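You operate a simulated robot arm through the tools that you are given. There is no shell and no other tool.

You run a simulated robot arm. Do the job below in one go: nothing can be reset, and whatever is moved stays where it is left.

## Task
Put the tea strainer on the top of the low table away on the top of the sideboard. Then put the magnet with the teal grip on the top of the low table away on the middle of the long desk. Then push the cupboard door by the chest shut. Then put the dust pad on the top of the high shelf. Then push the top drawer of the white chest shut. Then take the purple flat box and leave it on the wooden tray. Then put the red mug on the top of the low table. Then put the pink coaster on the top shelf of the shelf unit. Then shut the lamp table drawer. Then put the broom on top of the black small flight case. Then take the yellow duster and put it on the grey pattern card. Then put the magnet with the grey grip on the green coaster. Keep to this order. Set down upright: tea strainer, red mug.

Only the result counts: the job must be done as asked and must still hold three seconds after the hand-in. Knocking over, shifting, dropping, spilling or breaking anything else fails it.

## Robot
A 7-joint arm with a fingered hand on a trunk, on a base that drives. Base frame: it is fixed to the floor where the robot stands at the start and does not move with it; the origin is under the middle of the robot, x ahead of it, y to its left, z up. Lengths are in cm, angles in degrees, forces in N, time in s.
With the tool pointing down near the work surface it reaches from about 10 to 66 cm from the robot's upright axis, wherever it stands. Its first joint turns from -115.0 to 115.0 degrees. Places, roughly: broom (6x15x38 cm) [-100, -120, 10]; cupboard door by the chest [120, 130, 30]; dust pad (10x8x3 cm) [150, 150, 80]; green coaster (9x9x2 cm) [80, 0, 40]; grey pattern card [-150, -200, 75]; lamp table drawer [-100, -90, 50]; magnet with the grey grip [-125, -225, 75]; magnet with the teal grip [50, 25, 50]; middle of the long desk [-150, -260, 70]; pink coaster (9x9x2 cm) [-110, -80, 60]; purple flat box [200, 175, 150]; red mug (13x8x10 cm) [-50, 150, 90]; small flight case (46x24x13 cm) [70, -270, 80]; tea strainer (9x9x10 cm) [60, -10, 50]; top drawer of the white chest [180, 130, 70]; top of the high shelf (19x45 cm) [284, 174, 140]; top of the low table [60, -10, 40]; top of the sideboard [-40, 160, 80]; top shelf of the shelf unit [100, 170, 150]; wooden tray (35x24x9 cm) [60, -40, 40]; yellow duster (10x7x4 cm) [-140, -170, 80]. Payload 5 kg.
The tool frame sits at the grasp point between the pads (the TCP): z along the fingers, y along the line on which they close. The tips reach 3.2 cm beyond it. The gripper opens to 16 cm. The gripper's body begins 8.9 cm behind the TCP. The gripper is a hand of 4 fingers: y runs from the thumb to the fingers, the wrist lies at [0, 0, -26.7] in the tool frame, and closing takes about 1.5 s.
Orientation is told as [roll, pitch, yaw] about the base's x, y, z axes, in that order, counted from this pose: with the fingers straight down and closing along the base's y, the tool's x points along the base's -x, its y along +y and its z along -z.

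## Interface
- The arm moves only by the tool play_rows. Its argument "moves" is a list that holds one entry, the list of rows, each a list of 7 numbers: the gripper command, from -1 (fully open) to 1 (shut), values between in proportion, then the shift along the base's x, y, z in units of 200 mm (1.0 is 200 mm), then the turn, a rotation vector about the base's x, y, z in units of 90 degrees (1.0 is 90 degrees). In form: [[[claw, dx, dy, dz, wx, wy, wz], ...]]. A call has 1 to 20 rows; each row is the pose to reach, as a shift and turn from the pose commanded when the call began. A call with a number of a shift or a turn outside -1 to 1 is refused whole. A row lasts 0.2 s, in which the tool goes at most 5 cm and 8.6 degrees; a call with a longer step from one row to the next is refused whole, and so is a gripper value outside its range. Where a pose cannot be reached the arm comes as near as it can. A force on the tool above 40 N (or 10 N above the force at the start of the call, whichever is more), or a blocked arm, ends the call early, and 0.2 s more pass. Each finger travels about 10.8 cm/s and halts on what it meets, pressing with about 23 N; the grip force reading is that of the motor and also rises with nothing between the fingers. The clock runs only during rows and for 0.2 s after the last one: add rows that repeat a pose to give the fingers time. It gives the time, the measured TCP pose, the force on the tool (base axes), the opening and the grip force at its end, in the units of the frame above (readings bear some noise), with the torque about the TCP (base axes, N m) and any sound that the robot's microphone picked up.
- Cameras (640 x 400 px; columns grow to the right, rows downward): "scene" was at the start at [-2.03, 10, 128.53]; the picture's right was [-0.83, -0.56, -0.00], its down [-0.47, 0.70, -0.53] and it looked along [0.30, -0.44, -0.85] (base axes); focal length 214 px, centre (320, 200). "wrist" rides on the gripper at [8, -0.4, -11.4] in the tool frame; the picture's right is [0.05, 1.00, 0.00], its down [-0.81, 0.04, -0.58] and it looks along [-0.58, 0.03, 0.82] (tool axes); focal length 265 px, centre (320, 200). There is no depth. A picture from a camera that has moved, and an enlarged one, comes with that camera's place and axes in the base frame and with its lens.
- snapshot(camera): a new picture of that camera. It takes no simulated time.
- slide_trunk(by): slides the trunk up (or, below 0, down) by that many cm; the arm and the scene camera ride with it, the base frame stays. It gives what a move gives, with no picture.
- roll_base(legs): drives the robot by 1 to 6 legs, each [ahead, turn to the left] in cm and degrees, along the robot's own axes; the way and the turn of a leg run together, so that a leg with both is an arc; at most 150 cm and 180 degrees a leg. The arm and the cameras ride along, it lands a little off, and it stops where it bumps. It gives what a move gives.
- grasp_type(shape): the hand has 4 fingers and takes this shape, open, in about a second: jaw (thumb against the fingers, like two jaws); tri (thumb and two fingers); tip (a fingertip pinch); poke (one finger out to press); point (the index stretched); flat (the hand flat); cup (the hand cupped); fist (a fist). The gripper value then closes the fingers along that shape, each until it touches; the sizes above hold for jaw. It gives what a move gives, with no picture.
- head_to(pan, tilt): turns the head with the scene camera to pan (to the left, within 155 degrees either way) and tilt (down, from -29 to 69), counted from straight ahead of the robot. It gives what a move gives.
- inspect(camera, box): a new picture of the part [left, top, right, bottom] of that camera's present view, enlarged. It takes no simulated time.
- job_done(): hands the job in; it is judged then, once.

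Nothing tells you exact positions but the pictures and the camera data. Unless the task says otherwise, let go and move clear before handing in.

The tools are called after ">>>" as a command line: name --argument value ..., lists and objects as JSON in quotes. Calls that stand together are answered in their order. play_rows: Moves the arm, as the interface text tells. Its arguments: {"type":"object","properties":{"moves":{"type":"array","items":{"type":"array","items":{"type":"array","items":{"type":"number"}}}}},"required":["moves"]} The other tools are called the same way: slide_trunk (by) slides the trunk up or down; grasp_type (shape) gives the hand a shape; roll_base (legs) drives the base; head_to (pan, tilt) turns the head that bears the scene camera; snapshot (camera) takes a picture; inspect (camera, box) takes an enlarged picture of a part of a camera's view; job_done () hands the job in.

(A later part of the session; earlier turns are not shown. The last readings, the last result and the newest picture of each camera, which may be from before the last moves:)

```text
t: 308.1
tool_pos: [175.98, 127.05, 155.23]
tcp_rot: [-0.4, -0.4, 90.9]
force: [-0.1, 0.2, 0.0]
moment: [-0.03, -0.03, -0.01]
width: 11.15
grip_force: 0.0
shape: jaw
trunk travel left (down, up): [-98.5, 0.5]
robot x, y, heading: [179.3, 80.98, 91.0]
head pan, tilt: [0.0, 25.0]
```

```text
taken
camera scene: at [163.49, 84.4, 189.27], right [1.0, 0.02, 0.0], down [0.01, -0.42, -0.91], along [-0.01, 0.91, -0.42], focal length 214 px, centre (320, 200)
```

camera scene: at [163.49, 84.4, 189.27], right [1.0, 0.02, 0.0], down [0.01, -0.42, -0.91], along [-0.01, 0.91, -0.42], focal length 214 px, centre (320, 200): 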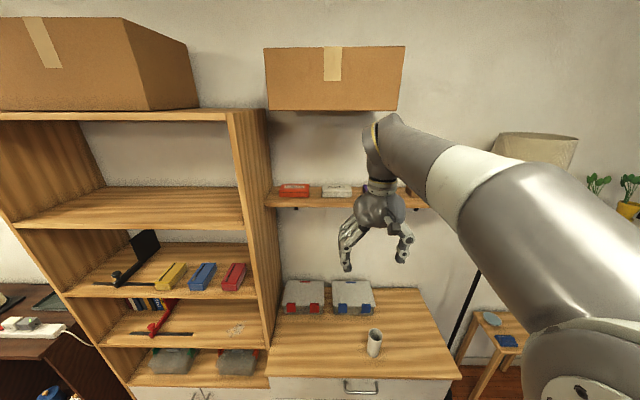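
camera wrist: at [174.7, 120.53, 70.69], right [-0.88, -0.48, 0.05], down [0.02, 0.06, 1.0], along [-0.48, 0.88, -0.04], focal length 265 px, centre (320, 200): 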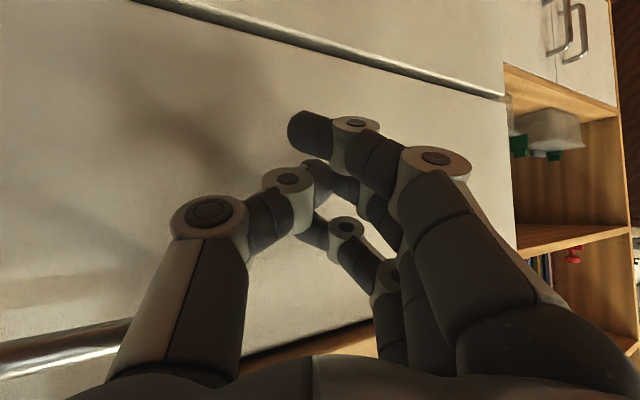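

A cardboard box overhangs the wall shelf, so access is tight. I move the hand aside to the right to measure the purple box properly.

>>> play_rows --moves '[[[-0.4, 0.2, 0, 0, 0, 0, 0], [-0.4, 0.4, 0, 0, 0, 0, 0], [-0.4, 0.6, 0, 0, 0, 0, 0], [-0.4, 0.8, 0, 0, 0, 0, 0], [-0.4, 0.98, 0, 0, 0, 0, 0]]]'

>>> head_to --pan -8 --tilt 25

>>> inspect --camera "scene" --box '[210, 100, 410, 260]'

>>> snapshot --camera "scene"

>>> snapshot --camera "wrist"

```text
t: 309.3
tool_pos: [195.6, 127.06, 155.11]
tcp_rot: [-0.3, -0.3, 90.8]
force: [0.1, -0.4, 0.4]
moment: [-0.02, 0.02, -0.01]
width: 11.17
grip_force: 0.0
shape: jaw
trunk travel left (down, up): [-98.5, 0.5]
robot x, y, heading: [178.91, 81.36, 91.0]
head pan, tilt: [0.0, 25.0]
```

```text
t: 310.0
tool_pos: [195.49, 127.05, 155.08]
tcp_rot: [-0.4, -0.4, 90.8]
force: [-0.1, 0.3, -0.2]
moment: [-0.03, 0.01, -0.02]
width: 11.15
grip_force: 0.0
shape: jaw
trunk travel left (down, up): [-98.5, 0.5]
robot x, y, heading: [179.2, 81.33, 91.1]
head pan, tilt: [-8.0, 25.0]
```

```text
2.50 times, centred on (310, 180) of scene
camera zoom: at [164.74, 84.31, 189.28], right [0.99, -0.12, 0.0], down [-0.05, -0.42, -0.91], along [0.11, 0.9, -0.42], focal length 536 px, centre (345, 250)
```

zoom: 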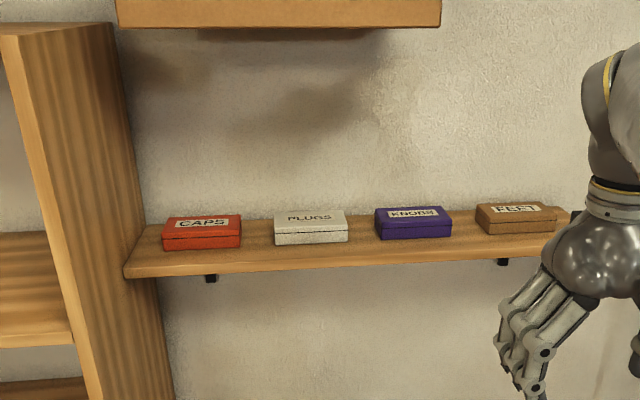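

```text
taken
camera scene: at [164.74, 84.31, 189.28], right [0.99, -0.12, 0.0], down [-0.05, -0.42, -0.91], along [0.11, 0.9, -0.42], focal length 214 px, centre (320, 200)
```

scene: 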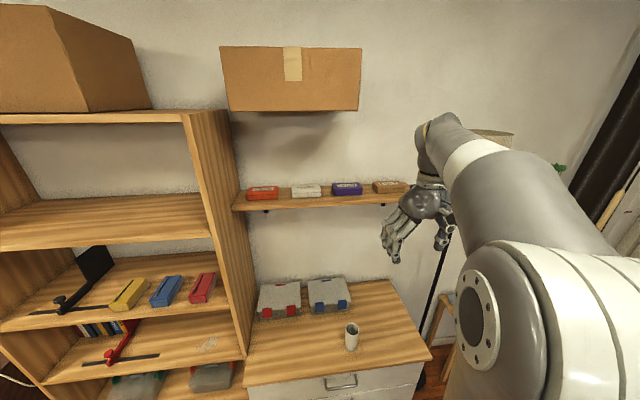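

```text
taken
camera wrist: at [195.92, 118.98, 166.44], right [-1.0, -0.06, -0.01], down [-0.06, 0.81, 0.58], along [-0.03, 0.58, -0.81], focal length 265 px, centre (320, 200)
```

wrist: 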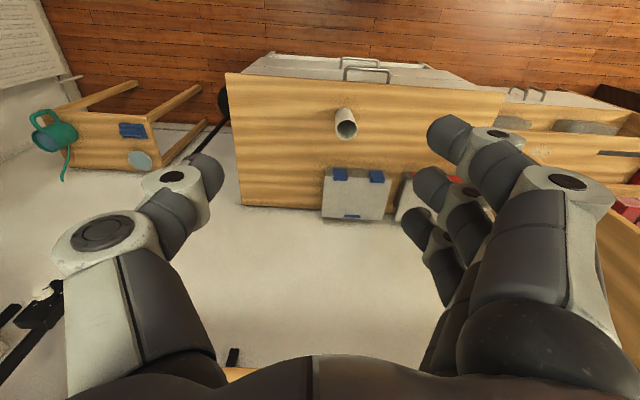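

The box measures about 14 × 8 × 3.3 cm, x from 182 to 196, top z≈152.4, with 6 cm gaps to its neighbours. I'll grasp it across its 14 cm length with the hand pitched 45° forward; first extend and pitch in free space.

>>> play_rows --moves '[[[-0.6, -0.08, 0.15, 0.03, 0, 0, 0], [-0.8, -0.16, 0.3, 0.06, 0, 0, 0], [-1, -0.24, 0.45, 0.1, 0, 0, 0], [-1, -0.32, 0.6, 0.15, 0, 0, 0], [-1, -0.32, 0.7, 0.15, 0, 0, 0]]]'

>>> play_rows --moves '[[[-1, 0, 0, 0, 0.08, 0, 0], [-1, 0, 0, 0, 0.16, 0, 0], [-1, 0, 0, 0, 0.24, 0, 0], [-1, 0, 0, 0, 0.32, 0, 0], [-1, 0, 0, 0, 0.4, 0, 0], [-1, 0, 0, 0, 0.48, 0, 0], [-1, 0, 0, 0, 0.5, 0, 0]]]'

>>> snapshot --camera "scene"

>>> snapshot --camera "wrist"

```text
t: 311.2
tool_pos: [189.29, 141.14, 158.13]
tcp_rot: [-0.4, -0.2, 90.8]
force: [0.7, 0.8, 0.1]
moment: [-0.04, 0.02, 0.01]
width: 15.97
grip_force: 0.0
shape: jaw
trunk travel left (down, up): [-98.5, 0.5]
robot x, y, heading: [179.09, 81.43, 90.7]
head pan, tilt: [-8.0, 25.0]
```

```text
t: 312.8
tool_pos: [189.18, 141.05, 158.15]
tcp_rot: [-1.0, -45.4, 91.0]
force: [0.6, 0.2, 0.6]
moment: [-0.03, -0.02, -0.02]
width: 16.02
grip_force: 0.2
shape: jaw
trunk travel left (down, up): [-98.5, 0.5]
robot x, y, heading: [179.24, 81.45, 90.7]
head pan, tilt: [-8.0, 25.0]
```

```text
taken
camera scene: at [164.79, 84.38, 189.28], right [0.99, -0.12, 0.0], down [-0.05, -0.42, -0.91], along [0.11, 0.9, -0.42], focal length 214 px, centre (320, 200)
```

scene: 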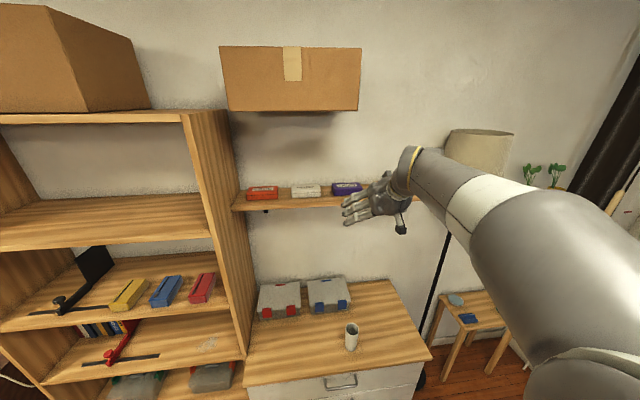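

```text
taken
camera wrist: at [189.63, 127.31, 160.4], right [-1.0, -0.04, -0.05], down [-0.06, 0.16, 0.99], along [-0.03, 0.99, -0.16], focal length 265 px, centre (320, 200)
```

wrist: 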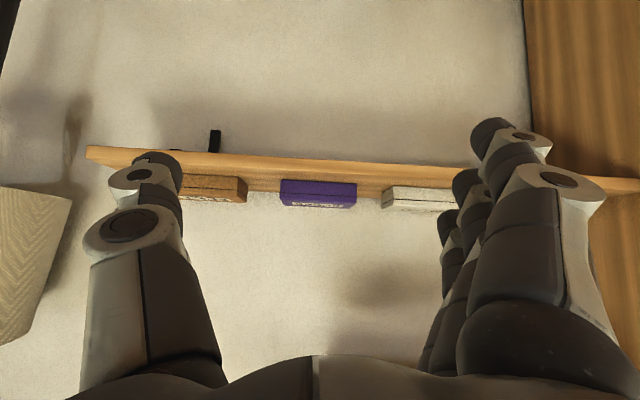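

Pitched 45°, and the purple box is centred at x≈188.6. I drive 17 cm closer and re-check.

>>> roll_base --legs '[[17, 0]]'

>>> snapshot --camera "wrist"

>>> snapshot --camera "scene"

```text
t: 314.3
tool_pos: [188.85, 158.06, 158.03]
tcp_rot: [-1.2, -45.4, 91.0]
force: [-0.2, 0.7, -1.3]
moment: [-0.02, 0.01, -0.01]
width: 15.98
grip_force: 0.1
shape: jaw
trunk travel left (down, up): [-98.5, 0.5]
robot x, y, heading: [178.78, 97.99, 91.0]
head pan, tilt: [-8.0, 25.0]
```

```text
taken
camera wrist: at [189.38, 144.34, 160.38], right [-1.0, -0.04, -0.05], down [-0.06, 0.16, 0.98], along [-0.03, 0.99, -0.16], focal length 265 px, centre (320, 200)
```

wrist: 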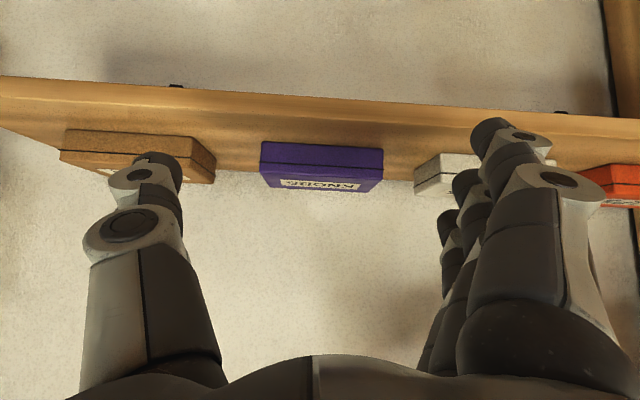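

```text
taken
camera scene: at [164.52, 101.44, 189.28], right [0.99, -0.12, 0.0], down [-0.05, -0.42, -0.91], along [0.11, 0.9, -0.42], focal length 214 px, centre (320, 200)
```

scene: 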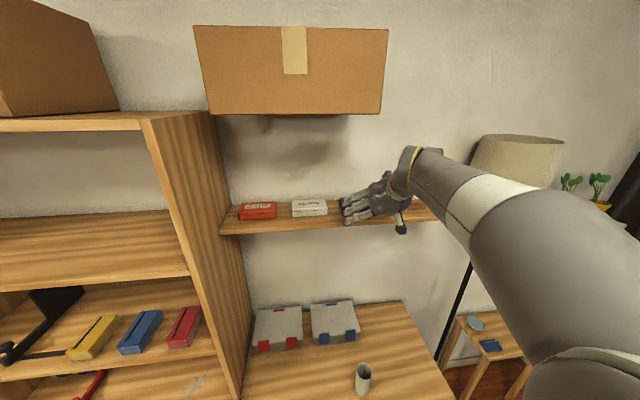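

The box sits at z 149.3–152.4, centre x≈188.4. I edge 3 cm closer, reduce the pitch to about 35° and line up in front of the box at grasp height.

>>> roll_base --legs '[[3, 0]]'

>>> play_rows --moves '[[[-1, -0.01, 0, 0, -0.06, 0, 0], [-1, -0.02, 0, -0.05, -0.11, 0, 0], [-1, -0.02, 0, -0.1, -0.11, 0, 0], [-1, -0.02, 0, -0.1, -0.11, 0, 0]]]'

>>> snapshot --camera "wrist"

>>> inspect --camera "scene" --box '[220, 100, 460, 260]'

```text
t: 315.1
tool_pos: [188.86, 161.02, 158.06]
tcp_rot: [-1.1, -45.3, 91.0]
force: [-0.4, 1.0, -0.6]
moment: [0.0, -0.01, 0.02]
width: 15.99
grip_force: 0.0
shape: jaw
trunk travel left (down, up): [-98.5, 0.5]
robot x, y, heading: [178.44, 101.56, 91.1]
head pan, tilt: [-8.0, 25.0]
```

```text
t: 316.1
tool_pos: [188.4, 160.99, 156.11]
tcp_rot: [-0.9, -35.5, 90.9]
force: [-0.3, 0.8, 0.5]
moment: [-0.02, -0.02, 0.03]
width: 16.03
grip_force: 0.1
shape: jaw
trunk travel left (down, up): [-98.5, 0.5]
robot x, y, heading: [178.54, 101.23, 91.0]
head pan, tilt: [-8.0, 25.0]
```

```text
taken
camera wrist: at [188.91, 147.85, 160.73], right [-1.0, -0.05, -0.04], down [-0.06, 0.33, 0.94], along [-0.03, 0.94, -0.33], focal length 265 px, centre (320, 200)
```

wrist: 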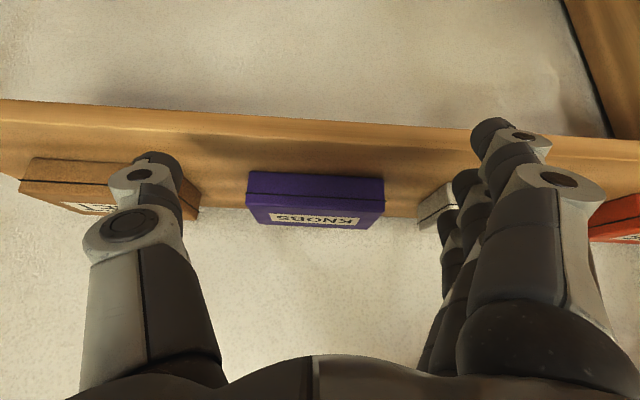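

```text
2.50 times, centred on (340, 180) of scene
camera zoom: at [164.47, 104.34, 189.28], right [0.99, -0.12, 0.0], down [-0.05, -0.42, -0.91], along [0.11, 0.9, -0.42], focal length 536 px, centre (270, 250)
```

zoom: 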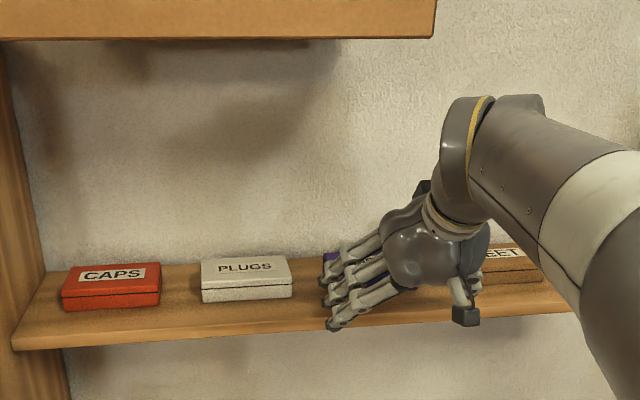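

Laterally aligned with the box. I slide forward so thumb and fingers straddle it.

>>> play_rows --moves '[[[-1, 0, 0.1, 0, 0, 0, 0], [-1, 0, 0.2, -0.01, 0, 0, 0], [-1, 0, 0.3, -0.02, 0, 0, 0], [-1, 0, 0.4, -0.03, 0, 0, 0], [-1, 0, 0.5, -0.03, 0, 0, 0]]]'

>>> snapshot --camera "wrist"

>>> inspect --camera "scene" --box '[260, 120, 460, 250]'

```text
t: 317.3
tool_pos: [188.4, 170.86, 155.47]
tcp_rot: [-0.8, -35.3, 90.9]
force: [-0.1, 0.7, 0.1]
moment: [-0.01, -0.02, 0.01]
width: 15.96
grip_force: 0.0
shape: jaw
trunk travel left (down, up): [-98.5, 0.5]
robot x, y, heading: [179.0, 101.33, 90.7]
head pan, tilt: [-8.0, 25.0]
```

```text
taken
camera wrist: at [188.93, 157.96, 160.11], right [-1.0, -0.05, -0.04], down [-0.06, 0.33, 0.94], along [-0.03, 0.94, -0.33], focal length 265 px, centre (320, 200)
```

wrist: 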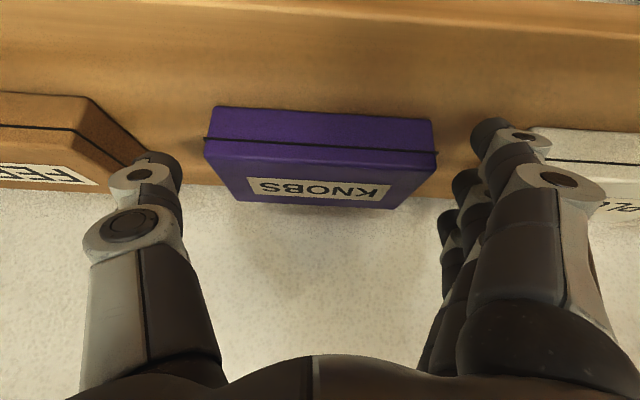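

```text
3.08 times, centred on (360, 185) of scene
camera zoom: at [164.5, 104.41, 189.28], right [0.99, -0.12, 0.0], down [-0.05, -0.42, -0.91], along [0.11, 0.9, -0.42], focal length 660 px, centre (197, 246)
```

zoom: 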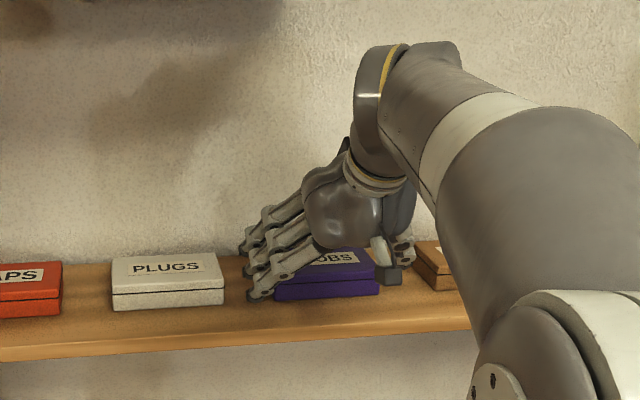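

>>> play_rows --moves '[[[-1, 0, 0.08, -0.01, 0, 0, 0], [-1, 0, 0.16, -0.02, 0, 0, 0], [-1, 0, 0.23, -0.02, 0, 0, 0]]]'

>>> snapshot --camera "wrist"

>>> inspect --camera "scene" --box '[280, 140, 420, 230]'

```text
t: 318.1
tool_pos: [188.57, 175.63, 155.04]
tcp_rot: [-0.8, -35.3, 90.9]
force: [0.6, 0.4, 0.6]
moment: [-0.03, 0.0, -0.01]
width: 16.01
grip_force: 0.2
shape: jaw
trunk travel left (down, up): [-98.5, 0.5]
robot x, y, heading: [178.88, 101.44, 91.2]
head pan, tilt: [-8.0, 25.0]
```

```text
taken
camera wrist: at [189.01, 162.59, 159.68], right [-1.0, -0.05, -0.04], down [-0.06, 0.33, 0.94], along [-0.03, 0.94, -0.33], focal length 265 px, centre (320, 200)
```

wrist: 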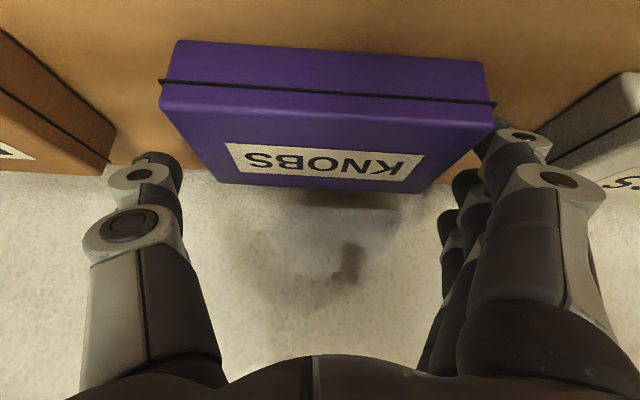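

```text
4.44 times, centred on (350, 185) of scene
camera zoom: at [164.5, 104.39, 189.28], right [0.99, -0.12, 0.0], down [-0.05, -0.42, -0.91], along [0.11, 0.9, -0.42], focal length 953 px, centre (187, 267)
```

zoom: 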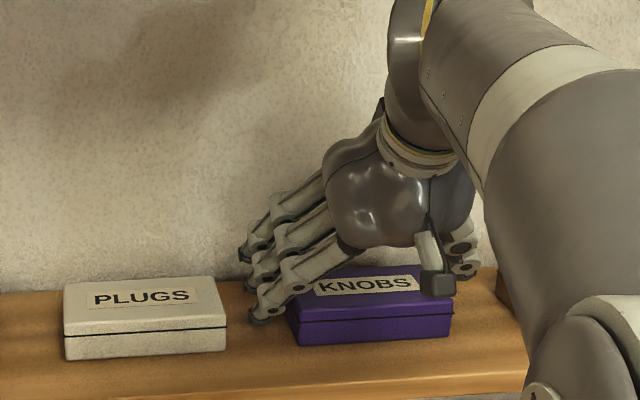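

The hand straddles the box. I lower a touch to feel the shelf, then close.

>>> play_rows --moves '[[[-1, 0, 0, -0.02, 0, 0, 0], [-1, 0, 0, -0.03, 0, 0, 0]]]'

```text
t: 318.7
tool_pos: [188.51, 175.54, 154.63]
tcp_rot: [-1.0, -35.6, 90.9]
force: [0.4, 0.1, 0.8]
moment: [0.04, 0.05, -0.02]
width: 15.98
grip_force: 0.1
shape: jaw
trunk travel left (down, up): [-98.5, 0.5]
robot x, y, heading: [178.95, 101.28, 91.0]
head pan, tilt: [-8.0, 25.0]
```

>>> play_rows --moves '[[[-1, 0, 0, -0.02, 0, 0, 0], [-1, 0, 0, -0.025, 0, 0, 0]]]'

>>> inspect --camera "scene" --box '[280, 140, 420, 230]'

```text
t: 319.3
tool_pos: [188.63, 175.48, 154.5]
tcp_rot: [-0.8, -36.0, 90.7]
force: [5.1, 8.0, 24.1]
moment: [0.01, 2.18, -0.75]
width: 15.99
grip_force: 0.0
shape: jaw
trunk travel left (down, up): [-98.5, 0.5]
robot x, y, heading: [178.94, 101.36, 90.7]
head pan, tilt: [-8.0, 25.0]
```

```text
4.44 times, centred on (350, 185) of scene
camera zoom: at [164.62, 104.16, 189.33], right [0.99, -0.12, 0.0], down [-0.05, -0.42, -0.91], along [0.11, 0.9, -0.42], focal length 953 px, centre (187, 267)
```

zoom: 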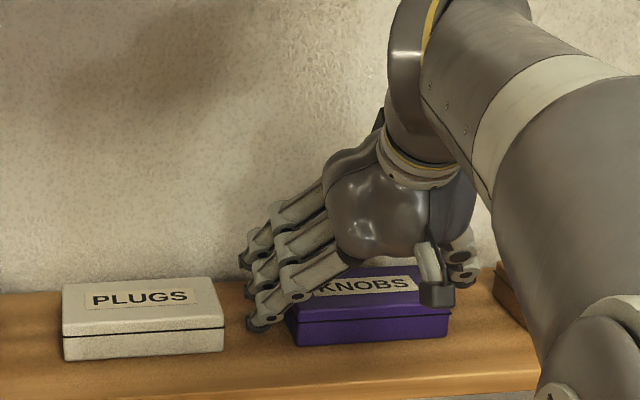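

The lower finger touches the shelf. I ease up slightly and close on the box.

>>> play_rows --moves '[[[-1, 0, 0, 0.02, 0, 0, 0], [-0.9, 0, 0, 0.02, 0, 0, 0], [-0.8, 0, 0, 0.02, 0, 0, 0], [-0.7, 0, 0, 0.02, 0, 0, 0], [0, 0, 0, 0.02, 0, 0, 0], [1, 0, 0, 0.02, 0, 0, 0], [1, 0, 0, 0.02, 0, 0, 0], [1, 0, 0, 0.02, 0, 0, 0]]]'

>>> snapshot --camera "wrist"

>>> inspect --camera "scene" --box '[280, 140, 420, 230]'

```text
t: 321.1
tool_pos: [188.35, 175.21, 154.48]
tcp_rot: [-0.7, -35.5, 90.9]
force: [-3.7, -1.7, 10.1]
moment: [-0.23, 1.12, 0.18]
width: 10.59
grip_force: 21.1
shape: jaw
trunk travel left (down, up): [-98.5, 0.5]
robot x, y, heading: [178.71, 101.21, 90.8]
head pan, tilt: [-8.0, 25.0]
```

```text
taken
camera wrist: at [188.8, 162.22, 159.13], right [-1.0, -0.05, -0.04], down [-0.06, 0.33, 0.94], along [-0.03, 0.94, -0.33], focal length 265 px, centre (320, 200)
```

wrist: 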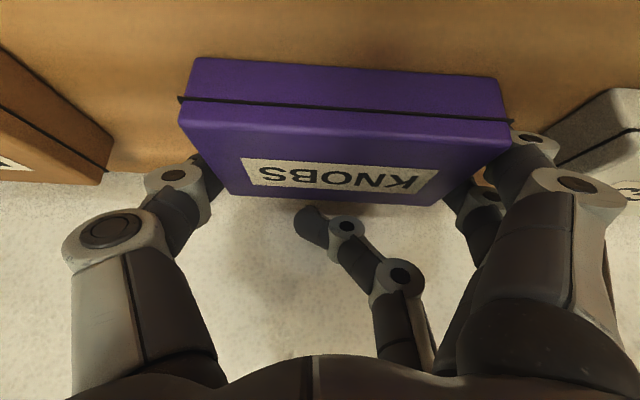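

```text
4.44 times, centred on (350, 185) of scene
camera zoom: at [164.39, 104.06, 189.28], right [0.99, -0.12, 0.0], down [-0.05, -0.42, -0.91], along [0.11, 0.9, -0.42], focal length 953 px, centre (187, 267)
```

zoom: 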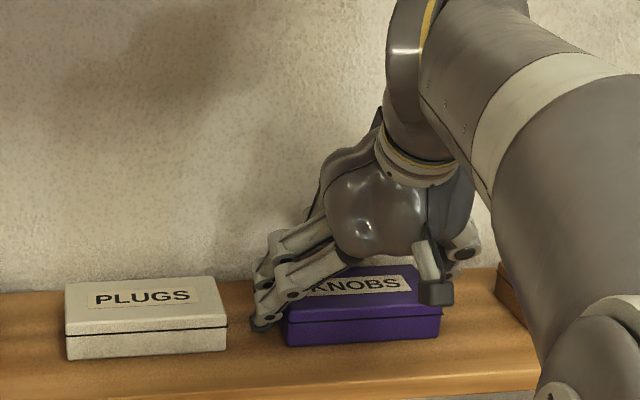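

Thumb and two fingers hold the box ends; the third finger curled past the back. I lift gently and check.

>>> play_rows --moves '[[[1, 0, 0, 0.03, 0, 0, 0], [1, 0, 0, 0.06, 0, 0, 0], [1, 0, 0, 0.1, 0, 0, 0], [1, 0, 0, 0.15, 0, 0, 0]]]'

>>> snapshot --camera "wrist"

>>> inspect --camera "scene" --box '[280, 140, 420, 230]'

```text
t: 322.1
tool_pos: [188.43, 175.53, 157.4]
tcp_rot: [-0.9, -35.4, 90.9]
force: [0.1, -1.1, -0.9]
moment: [0.0, 0.0, 0.02]
width: 10.44
grip_force: 22.8
shape: jaw
trunk travel left (down, up): [-98.5, 0.5]
robot x, y, heading: [178.93, 101.21, 90.7]
head pan, tilt: [-8.0, 25.0]
```

```text
taken
camera wrist: at [188.95, 162.37, 162.01], right [-1.0, -0.05, -0.04], down [-0.06, 0.33, 0.94], along [-0.03, 0.94, -0.33], focal length 265 px, centre (320, 200)
```

wrist: 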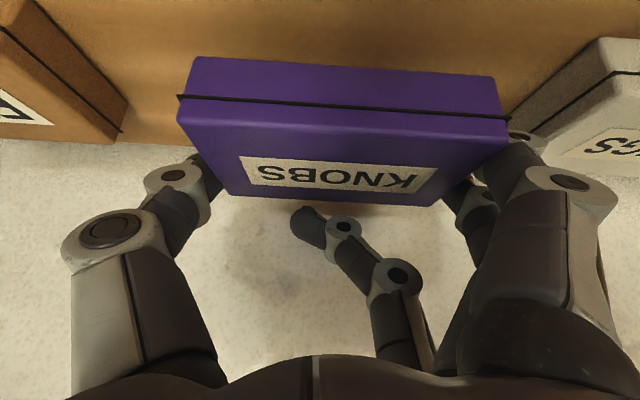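

```text
4.44 times, centred on (350, 185) of scene
camera zoom: at [164.46, 104.23, 189.28], right [0.99, -0.12, 0.0], down [-0.05, -0.42, -0.91], along [0.11, 0.9, -0.42], focal length 953 px, centre (187, 267)
```

zoom: 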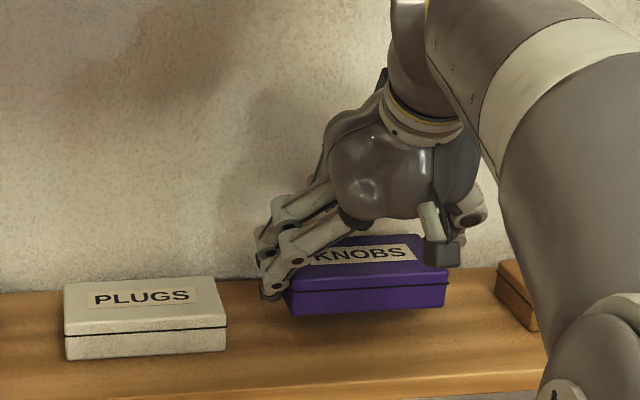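

The box is lifted level. I withdraw straight back from the shelf.

>>> play_rows --moves '[[[1, 0, -0.1, 0, 0, 0, 0], [1, 0, -0.25, 0, 0, 0, 0], [1, 0, -0.45, 0, 0, 0, 0], [1, 0, -0.65, 0, 0, 0, 0], [1, 0, -0.85, 0, 0, 0, 0], [1, 0, -1.0, 0, 0, 0, 0]]]'

>>> roll_base --legs '[[-30, 0]]'

>>> snapshot --camera "wrist"

>>> snapshot --camera "scene"

```text
t: 323.5
tool_pos: [188.43, 155.31, 157.51]
tcp_rot: [-0.9, -35.5, 90.9]
force: [0.6, 0.2, -1.1]
moment: [0.03, 0.0, 0.03]
width: 10.43
grip_force: 23.4
shape: jaw
trunk travel left (down, up): [-98.5, 0.5]
robot x, y, heading: [178.87, 101.32, 91.1]
head pan, tilt: [-8.0, 25.0]
```

```text
t: 325.6
tool_pos: [189.05, 125.38, 157.42]
tcp_rot: [-0.9, -35.4, 90.7]
force: [0.4, -0.5, -1.0]
moment: [0.04, 0.0, 0.01]
width: 10.42
grip_force: 22.9
shape: jaw
trunk travel left (down, up): [-98.5, 0.5]
robot x, y, heading: [179.07, 71.31, 90.6]
head pan, tilt: [-8.0, 25.0]
```

```text
taken
camera wrist: at [189.5, 112.28, 162.01], right [-1.0, -0.05, -0.04], down [-0.06, 0.33, 0.94], along [-0.03, 0.94, -0.33], focal length 265 px, centre (320, 200)
```

wrist: 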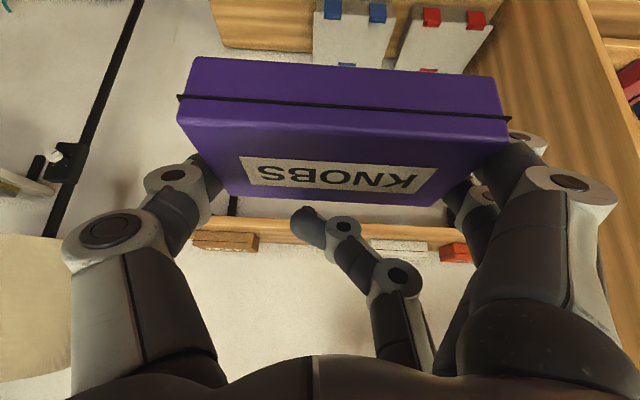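

```text
taken
camera scene: at [164.92, 74.1, 189.28], right [0.99, -0.13, 0.0], down [-0.05, -0.42, -0.91], along [0.11, 0.9, -0.42], focal length 214 px, centre (320, 200)
```

scene: 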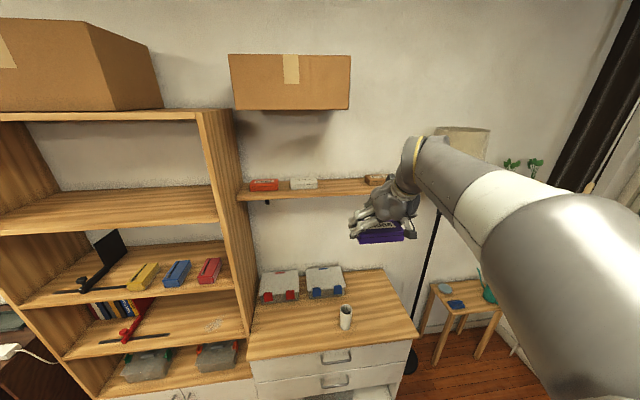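

The purple box is in hand. I drive around to the far side of the low table near (122, -38), facing the tray.

>>> roll_base --legs '[[0, 152], [123, 0], [0, -62.5]]'

>>> slide_trunk --by -40

>>> head_to --pan 0 --tilt 50

>>> snapshot --camera "scene"

>>> snapshot --camera "wrist"

```text
t: 340.8
tool_pos: [68.08, -28.36, 157.47]
tcp_rot: [-0.9, -35.4, 180.1]
force: [0.1, -0.3, -0.6]
moment: [0.04, 0.01, -0.03]
width: 10.42
grip_force: 23.3
shape: jaw
trunk travel left (down, up): [-98.5, 0.5]
robot x, y, heading: [122.25, -39.22, 180.0]
head pan, tilt: [-8.0, 25.0]
```

```text
t: 344.6
tool_pos: [67.91, -28.33, 117.41]
tcp_rot: [-0.8, -35.5, 180.0]
force: [0.3, 0.4, -1.0]
moment: [0.01, 0.01, 0.01]
width: 10.42
grip_force: 22.6
shape: jaw
trunk travel left (down, up): [-58.5, 40.5]
robot x, y, heading: [122.15, -39.09, 179.6]
head pan, tilt: [-8.0, 25.0]
```

```text
t: 345.5
tool_pos: [68.02, -28.57, 117.37]
tcp_rot: [-1.0, -35.4, 179.9]
force: [0.0, 0.1, -1.2]
moment: [0.0, 0.01, 0.04]
width: 10.42
grip_force: 23.0
shape: jaw
trunk travel left (down, up): [-58.5, 40.5]
robot x, y, heading: [122.25, -38.9, 179.9]
head pan, tilt: [0.0, 50.0]
```

```text
taken
camera scene: at [120.55, -54.55, 145.54], right [0.0, 1.0, 0.0], down [0.77, 0.0, -0.64], along [-0.64, 0.0, -0.77], focal length 214 px, centre (320, 200)
```

scene: 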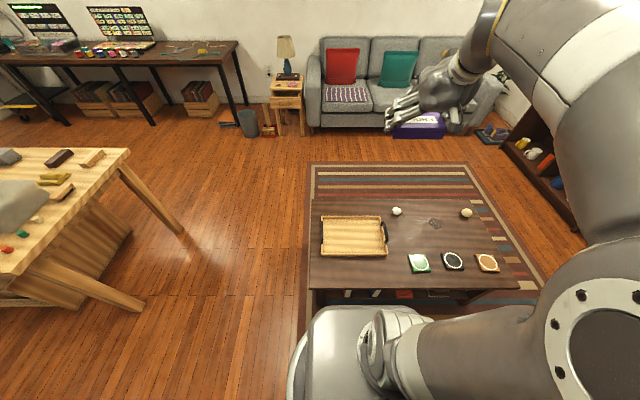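

```text
taken
camera wrist: at [81.2, -28.16, 121.98], right [0.03, -1.0, -0.04], down [-0.33, -0.05, 0.94], along [-0.94, -0.02, -0.33], focal length 265 px, centre (320, 200)
```

wrist: 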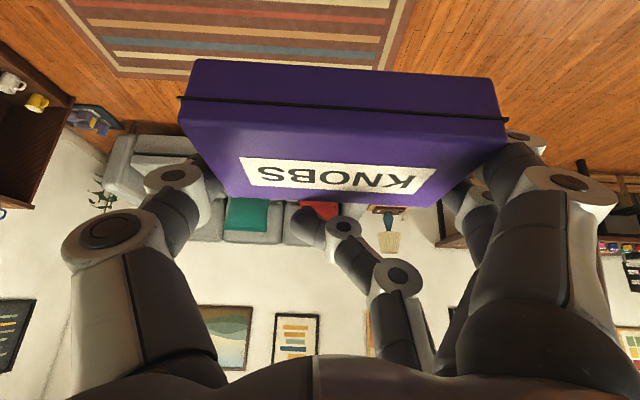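

Tray spans x 47.5–73, y -54 to -19. I centre the hand over it and lower the trunk.

>>> play_rows --moves '[[[1, -0.1, -0.15, 0, 0, 0, 0], [1, -0.2, -0.3, 0, 0, 0, 0], [1, -0.3, -0.425, 0, 0, 0, 0]]]'

>>> slide_trunk --by -40

>>> snapshot --camera "scene"

>>> snapshot --camera "wrist"

```text
t: 346.3
tool_pos: [61.89, -36.96, 117.47]
tcp_rot: [-0.9, -35.4, -180.0]
force: [-0.6, 0.2, -0.8]
moment: [0.01, 0.0, -0.01]
width: 10.46
grip_force: 23.2
shape: jaw
trunk travel left (down, up): [-58.5, 40.5]
robot x, y, heading: [122.54, -39.03, 180.1]
head pan, tilt: [0.0, 50.0]
```

```text
t: 350.2
tool_pos: [61.88, -37.02, 77.4]
tcp_rot: [-0.9, -35.5, 180.0]
force: [0.5, -0.4, -1.6]
moment: [0.02, 0.01, -0.01]
width: 10.42
grip_force: 23.2
shape: jaw
trunk travel left (down, up): [-18.5, 80.5]
robot x, y, heading: [122.06, -38.89, 179.9]
head pan, tilt: [0.0, 50.0]
```

```text
taken
camera scene: at [120.56, -54.55, 105.54], right [0.0, 1.0, 0.0], down [0.77, 0.0, -0.64], along [-0.64, 0.0, -0.77], focal length 214 px, centre (320, 200)
```

scene: 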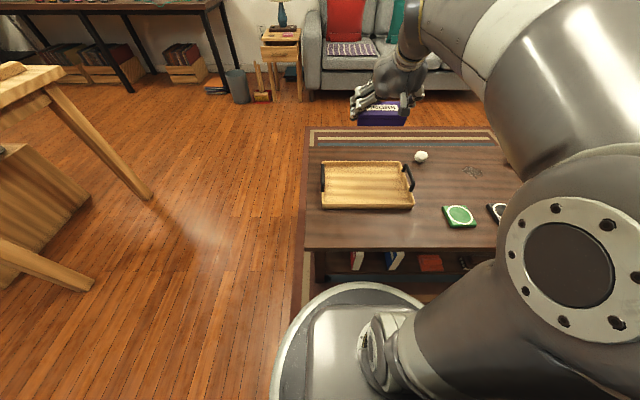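

```text
taken
camera wrist: at [75.07, -36.68, 82.02], right [0.03, -1.0, -0.04], down [-0.33, -0.05, 0.94], along [-0.94, -0.02, -0.33], focal length 265 px, centre (320, 200)
```

wrist: 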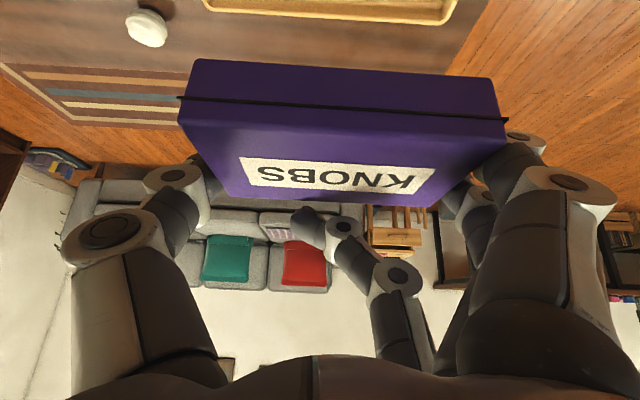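

>>> play_rows --moves '[[[1, 0, 0, -0.2, 0, 0, 0], [1, 0, 0, -0.4, 0, 0, 0], [1, 0, 0, -0.6, 0, 0, 0], [1, 0, 0, -0.8, 0, 0, 0], [1, 0, 0, -1.0, 0, 0, 0]]]'

>>> inspect --camera "scene" --box '[280, 80, 480, 240]'

>>> snapshot --camera "wrist"

```text
t: 351.4
tool_pos: [61.87, -36.96, 57.47]
tcp_rot: [-1.0, -35.5, -180.0]
force: [0.9, 1.0, -0.9]
moment: [0.0, 0.0, -0.02]
width: 10.43
grip_force: 23.0
shape: jaw
trunk travel left (down, up): [-18.5, 80.5]
robot x, y, heading: [121.76, -38.71, 180.0]
head pan, tilt: [0.0, 50.0]
```

```text
2.50 times, centred on (380, 160) of scene
camera zoom: at [120.59, -54.55, 105.54], right [0.0, 1.0, 0.0], down [0.77, 0.0, -0.64], along [-0.64, 0.0, -0.77], focal length 536 px, centre (170, 300)
```

zoom: 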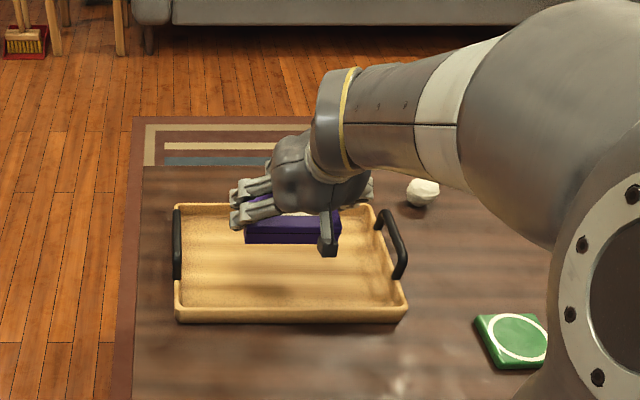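

```text
taken
camera wrist: at [75.05, -36.65, 62.04], right [0.03, -1.0, -0.04], down [-0.33, -0.05, 0.94], along [-0.94, -0.02, -0.33], focal length 265 px, centre (320, 200)
```

wrist: 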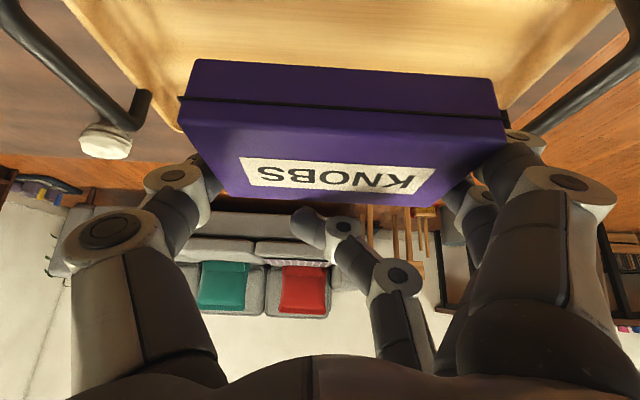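

>>> play_rows --moves '[[[1, 0, 0, -0.2, 0, 0, 0], [1, 0, 0, -0.4, 0, 0, 0], [1, 0, 0, -0.45, 0, 0, 0]]]'

>>> play_rows --moves '[[[1, 0, 0, -0.025, 0, 0, 0], [1, 0, 0, -0.025, 0, 0, 0]]]'

```text
t: 352.2
tool_pos: [61.75, -36.87, 48.29]
tcp_rot: [-0.9, -35.4, 180.1]
force: [0.1, 0.0, -1.5]
moment: [0.01, 0.0, 0.0]
width: 10.42
grip_force: 22.8
shape: jaw
trunk travel left (down, up): [-18.5, 80.5]
robot x, y, heading: [122.46, -39.16, 179.8]
head pan, tilt: [0.0, 50.0]
```

```text
t: 352.8
tool_pos: [61.88, -37.07, 47.98]
tcp_rot: [-0.9, -35.3, 179.9]
force: [0.1, 0.2, -1.3]
moment: [-0.01, 0.02, -0.02]
width: 10.42
grip_force: 23.1
shape: jaw
trunk travel left (down, up): [-18.5, 80.5]
robot x, y, heading: [121.92, -38.94, 179.9]
head pan, tilt: [0.0, 50.0]
```

>>> play_rows --moves '[[[1, 0, 0, -0.025, 0, 0, 0], [1, 0, 0, -0.03, 0, 0, 0]]]'

>>> play_rows --moves '[[[1, 0, 0, -0.02, 0, 0, 0], [1, 0, 0, -0.02, 0, 0, 0]]]'

```text
t: 353.4
tool_pos: [61.85, -36.91, 47.55]
tcp_rot: [-0.9, -35.8, 179.9]
force: [1.4, 2.3, 15.8]
moment: [-1.38, -0.24, 0.18]
width: 10.44
grip_force: 22.7
shape: jaw
trunk travel left (down, up): [-18.5, 80.5]
robot x, y, heading: [122.15, -38.91, 180.0]
head pan, tilt: [0.0, 50.0]
```

```text
t: 353.9
tool_pos: [61.53, -36.91, 47.51]
tcp_rot: [-0.8, -36.2, 179.7]
force: [3.2, 0.9, 17.6]
moment: [-1.61, -0.21, 0.14]
width: 10.41
grip_force: 22.8
shape: jaw
trunk travel left (down, up): [-18.5, 80.5]
robot x, y, heading: [122.15, -39.1, 179.9]
head pan, tilt: [0.0, 50.0]
stopped in row 2: the force on the tool passed its limit at 41 N (the readings are from after the stop); the commanded pose is now the measured one
```

Contact with the tray. I ease and open fully.

>>> play_rows --moves '[[[1, 0, 0, 0.015, 0, 0, 0], [0, 0, 0, 0.015, 0, 0, 0], [-0.5, 0, 0, 0.015, 0, 0, 0], [-0.8, 0, 0, 0.015, 0, 0, 0], [-1, 0, 0, 0.015, 0, 0, 0], [-1, 0, 0, 0.015, 0, 0, 0], [-1, 0, 0, 0.015, 0, 0, 0]]]'

>>> snapshot --camera "wrist"

>>> inspect --camera "scene" --box '[280, 80, 480, 240]'

```text
t: 355.5
tool_pos: [61.65, -36.83, 47.57]
tcp_rot: [-1.0, -35.9, 179.8]
force: [0.3, -0.6, 0.0]
moment: [-0.02, -0.02, 0.01]
width: 15.98
grip_force: 0.1
shape: jaw
trunk travel left (down, up): [-18.5, 80.5]
robot x, y, heading: [122.17, -39.09, 179.8]
head pan, tilt: [0.0, 50.0]
```

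```text
taken
camera wrist: at [74.94, -36.6, 52.03], right [0.03, -1.0, -0.04], down [-0.32, -0.05, 0.94], along [-0.95, -0.01, -0.32], focal length 265 px, centre (320, 200)
```

wrist: 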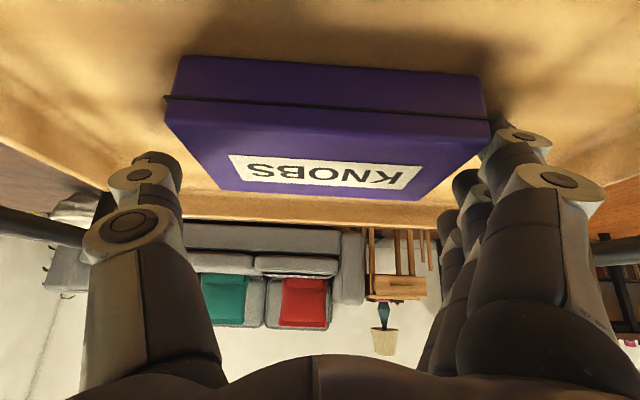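

```text
2.50 times, centred on (380, 160) of scene
camera zoom: at [120.57, -54.55, 105.53], right [0.0, 1.0, 0.0], down [0.77, 0.0, -0.64], along [-0.64, 0.0, -0.77], focal length 536 px, centre (170, 300)
```

zoom: 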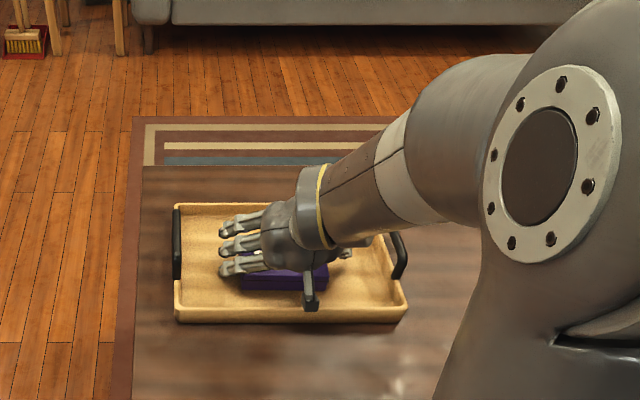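

Box rests in the tray. I withdraw along the hand's axis.

>>> play_rows --moves '[[[-1, 0.07, 0, 0.1, 0, 0, 0], [-1, 0.14, 0, 0.25, 0, 0, 0], [-1, 0.2, 0, 0.45, 0, 0, 0], [-1, 0.2, 0, 0.68, 0, 0, 0], [-1, 0.2, 0, 0.9, 0, 0, 0]]]'

>>> inspect --camera "scene" --box '[280, 80, 480, 240]'

>>> snapshot --camera "wrist"

```text
t: 356.7
tool_pos: [65.69, -36.87, 65.58]
tcp_rot: [-0.9, -35.7, 179.8]
force: [-0.1, 0.3, -0.3]
moment: [0.01, 0.0, 0.03]
width: 15.98
grip_force: 0.2
shape: jaw
trunk travel left (down, up): [-18.5, 80.5]
robot x, y, heading: [122.15, -39.43, 180.0]
head pan, tilt: [0.0, 50.0]
```

```text
2.50 times, centred on (380, 160) of scene
camera zoom: at [120.55, -54.55, 105.53], right [0.0, 1.0, 0.0], down [0.77, 0.0, -0.64], along [-0.64, 0.0, -0.77], focal length 536 px, centre (170, 300)
```

zoom: 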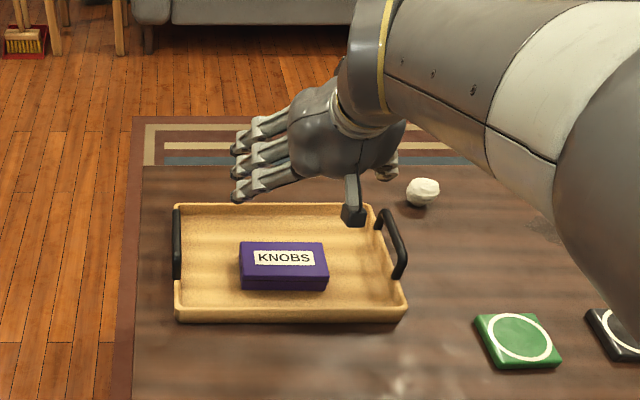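

```text
taken
camera wrist: at [78.89, -36.6, 70.06], right [0.03, -1.0, -0.04], down [-0.32, -0.05, 0.94], along [-0.95, -0.01, -0.33], focal length 265 px, centre (320, 200)
```

wrist: 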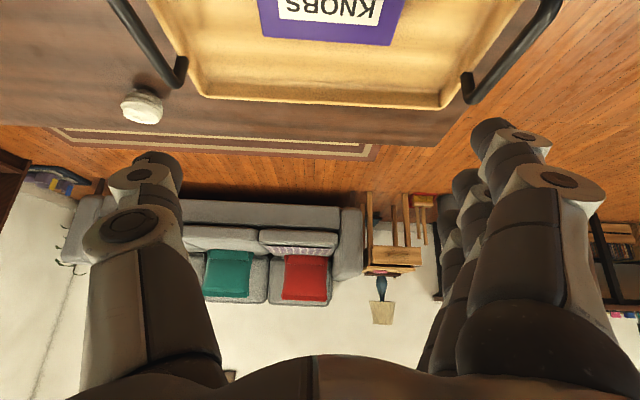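

The box is on the tray. Next the red mug on the sideboard: I raise, bring the hand upright, and drive around to the sideboard.

>>> slide_trunk --by 40

>>> play_rows --moves '[[[-1, 0.03, 0, 0, 0, -0.08, 0], [-1, 0.06, 0, 0, 0, -0.16, 0], [-0.8, 0.1, 0, 0, 0, -0.24, 0], [-0.6, 0.15, 0, 0, 0, -0.32, 0], [-0.6, 0.2, 0, 0, 0, -0.397, 0]]]'

>>> roll_base --legs '[[0, -90], [117, 0], [0, 90], [150, 0], [19, 0], [0, -90]]'

>>> head_to --pan 0 --tilt 45

>>> snapshot --camera "scene"

>>> snapshot --camera "wrist"

```text
t: 360.5
tool_pos: [65.67, -36.9, 105.52]
tcp_rot: [-0.9, -35.9, 179.8]
force: [0.1, -0.5, 0.2]
moment: [0.03, -0.01, -0.02]
width: 15.96
grip_force: 0.1
shape: jaw
trunk travel left (down, up): [-58.5, 40.5]
robot x, y, heading: [122.32, -39.27, 180.0]
head pan, tilt: [0.0, 50.0]
```

```text
t: 361.7
tool_pos: [69.71, -36.95, 105.56]
tcp_rot: [-1.0, 0.0, 179.9]
force: [0.2, -0.2, 0.0]
moment: [0.03, 0.0, 0.01]
width: 12.83
grip_force: 0.1
shape: jaw
trunk travel left (down, up): [-58.5, 40.5]
robot x, y, heading: [121.93, -39.02, 179.8]
head pan, tilt: [0.0, 50.0]
```

```text
t: 387.3
tool_pos: [-45.25, 131.37, 105.55]
tcp_rot: [-1.0, -0.1, 89.3]
force: [0.2, 1.0, 0.5]
moment: [0.01, 0.0, -0.01]
width: 12.84
grip_force: 0.0
shape: jaw
trunk travel left (down, up): [-58.5, 40.5]
robot x, y, heading: [-47.75, 78.87, 89.6]
head pan, tilt: [0.0, 50.0]
```

```text
t: 387.9
tool_pos: [-45.28, 131.37, 105.67]
tcp_rot: [-1.0, 0.0, 89.2]
force: [0.8, 0.2, -0.9]
moment: [0.01, 0.02, 0.03]
width: 12.83
grip_force: 0.1
shape: jaw
trunk travel left (down, up): [-58.5, 40.5]
robot x, y, heading: [-47.67, 78.95, 89.6]
head pan, tilt: [0.0, 45.0]
```

```text
taken
camera scene: at [-63.29, 81.26, 146.22], right [1.0, -0.01, 0.0], down [-0.01, -0.71, -0.71], along [0.01, 0.71, -0.71], focal length 214 px, centre (320, 200)
```

scene: 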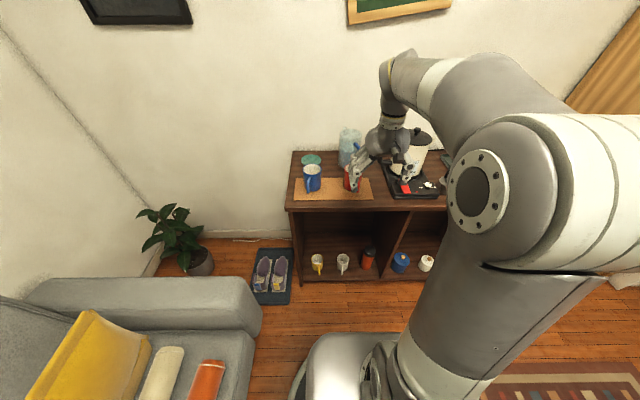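

```text
taken
camera wrist: at [-45.07, 123.36, 116.92], right [-1.0, -0.04, -0.02], down [-0.04, 0.81, 0.58], along [-0.01, 0.58, -0.82], focal length 265 px, centre (320, 200)
```

wrist: 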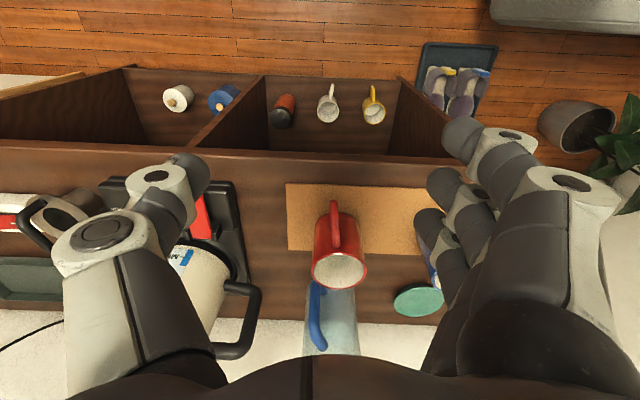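

Mug rim centre is near (-49.2, 154.4), handle facing me. I align x and drive 18 cm closer.

>>> play_rows --moves '[[[-0.6, -0.1, 0, 0.05, 0, 0, 0], [-0.6, -0.19, 0, 0.1, 0, 0, 0]]]'

>>> roll_base --legs '[[18, 0]]'

>>> snapshot --camera "wrist"

```text
t: 388.6
tool_pos: [-49.11, 131.39, 107.66]
tcp_rot: [-1.0, -0.2, 89.3]
force: [-0.1, 0.4, -0.3]
moment: [-0.02, 0.03, 0.02]
width: 12.82
grip_force: 0.1
shape: jaw
trunk travel left (down, up): [-58.5, 40.5]
robot x, y, heading: [-47.57, 78.78, 89.2]
head pan, tilt: [0.0, 45.0]
```

```text
t: 390.1
tool_pos: [-48.9, 149.31, 107.6]
tcp_rot: [-1.1, -0.1, 89.4]
force: [-0.6, -0.2, -0.8]
moment: [0.02, 0.02, 0.04]
width: 12.85
grip_force: 0.0
shape: jaw
trunk travel left (down, up): [-58.5, 40.5]
robot x, y, heading: [-47.66, 97.13, 89.5]
head pan, tilt: [0.0, 45.0]
```

```text
taken
camera wrist: at [-48.77, 141.3, 118.9], right [-1.0, -0.04, -0.02], down [-0.04, 0.81, 0.58], along [-0.01, 0.58, -0.82], focal length 265 px, centre (320, 200)
```

wrist: 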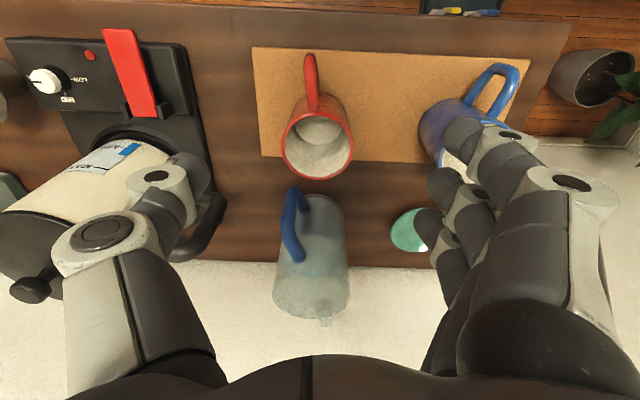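

Clear path straight down at (-49, 152.7). I move over the mug and descend.

>>> play_rows --moves '[[[-0.6, 0, 0.1, -0.1, 0, 0, 0], [-0.6, 0, 0.17, -0.25, 0, 0, 0], [-0.6, 0, 0.17, -0.4, 0, 0, 0], [-0.6, 0, 0.17, -0.5, 0, 0, 0]]]'

>>> snapshot --camera "wrist"

```text
t: 391.1
tool_pos: [-48.96, 152.57, 97.65]
tcp_rot: [-1.0, -0.1, 89.3]
force: [0.1, 0.5, 0.1]
moment: [0.02, 0.0, 0.0]
width: 12.83
grip_force: 0.0
shape: jaw
trunk travel left (down, up): [-58.5, 40.5]
robot x, y, heading: [-47.78, 96.38, 89.8]
head pan, tilt: [0.0, 45.0]
```

```text
taken
camera wrist: at [-48.76, 144.63, 108.93], right [-1.0, -0.04, -0.02], down [-0.04, 0.81, 0.58], along [-0.01, 0.58, -0.82], focal length 265 px, centre (320, 200)
```

wrist: 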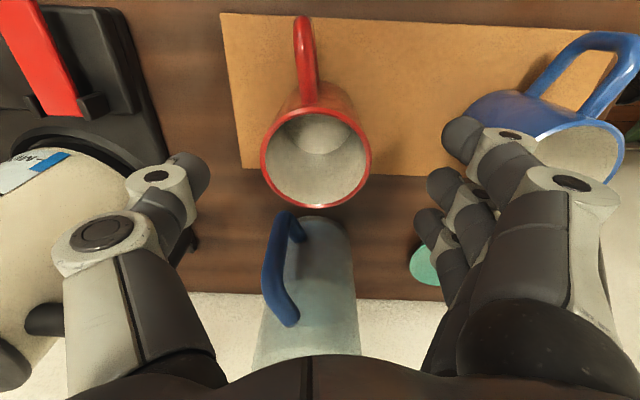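

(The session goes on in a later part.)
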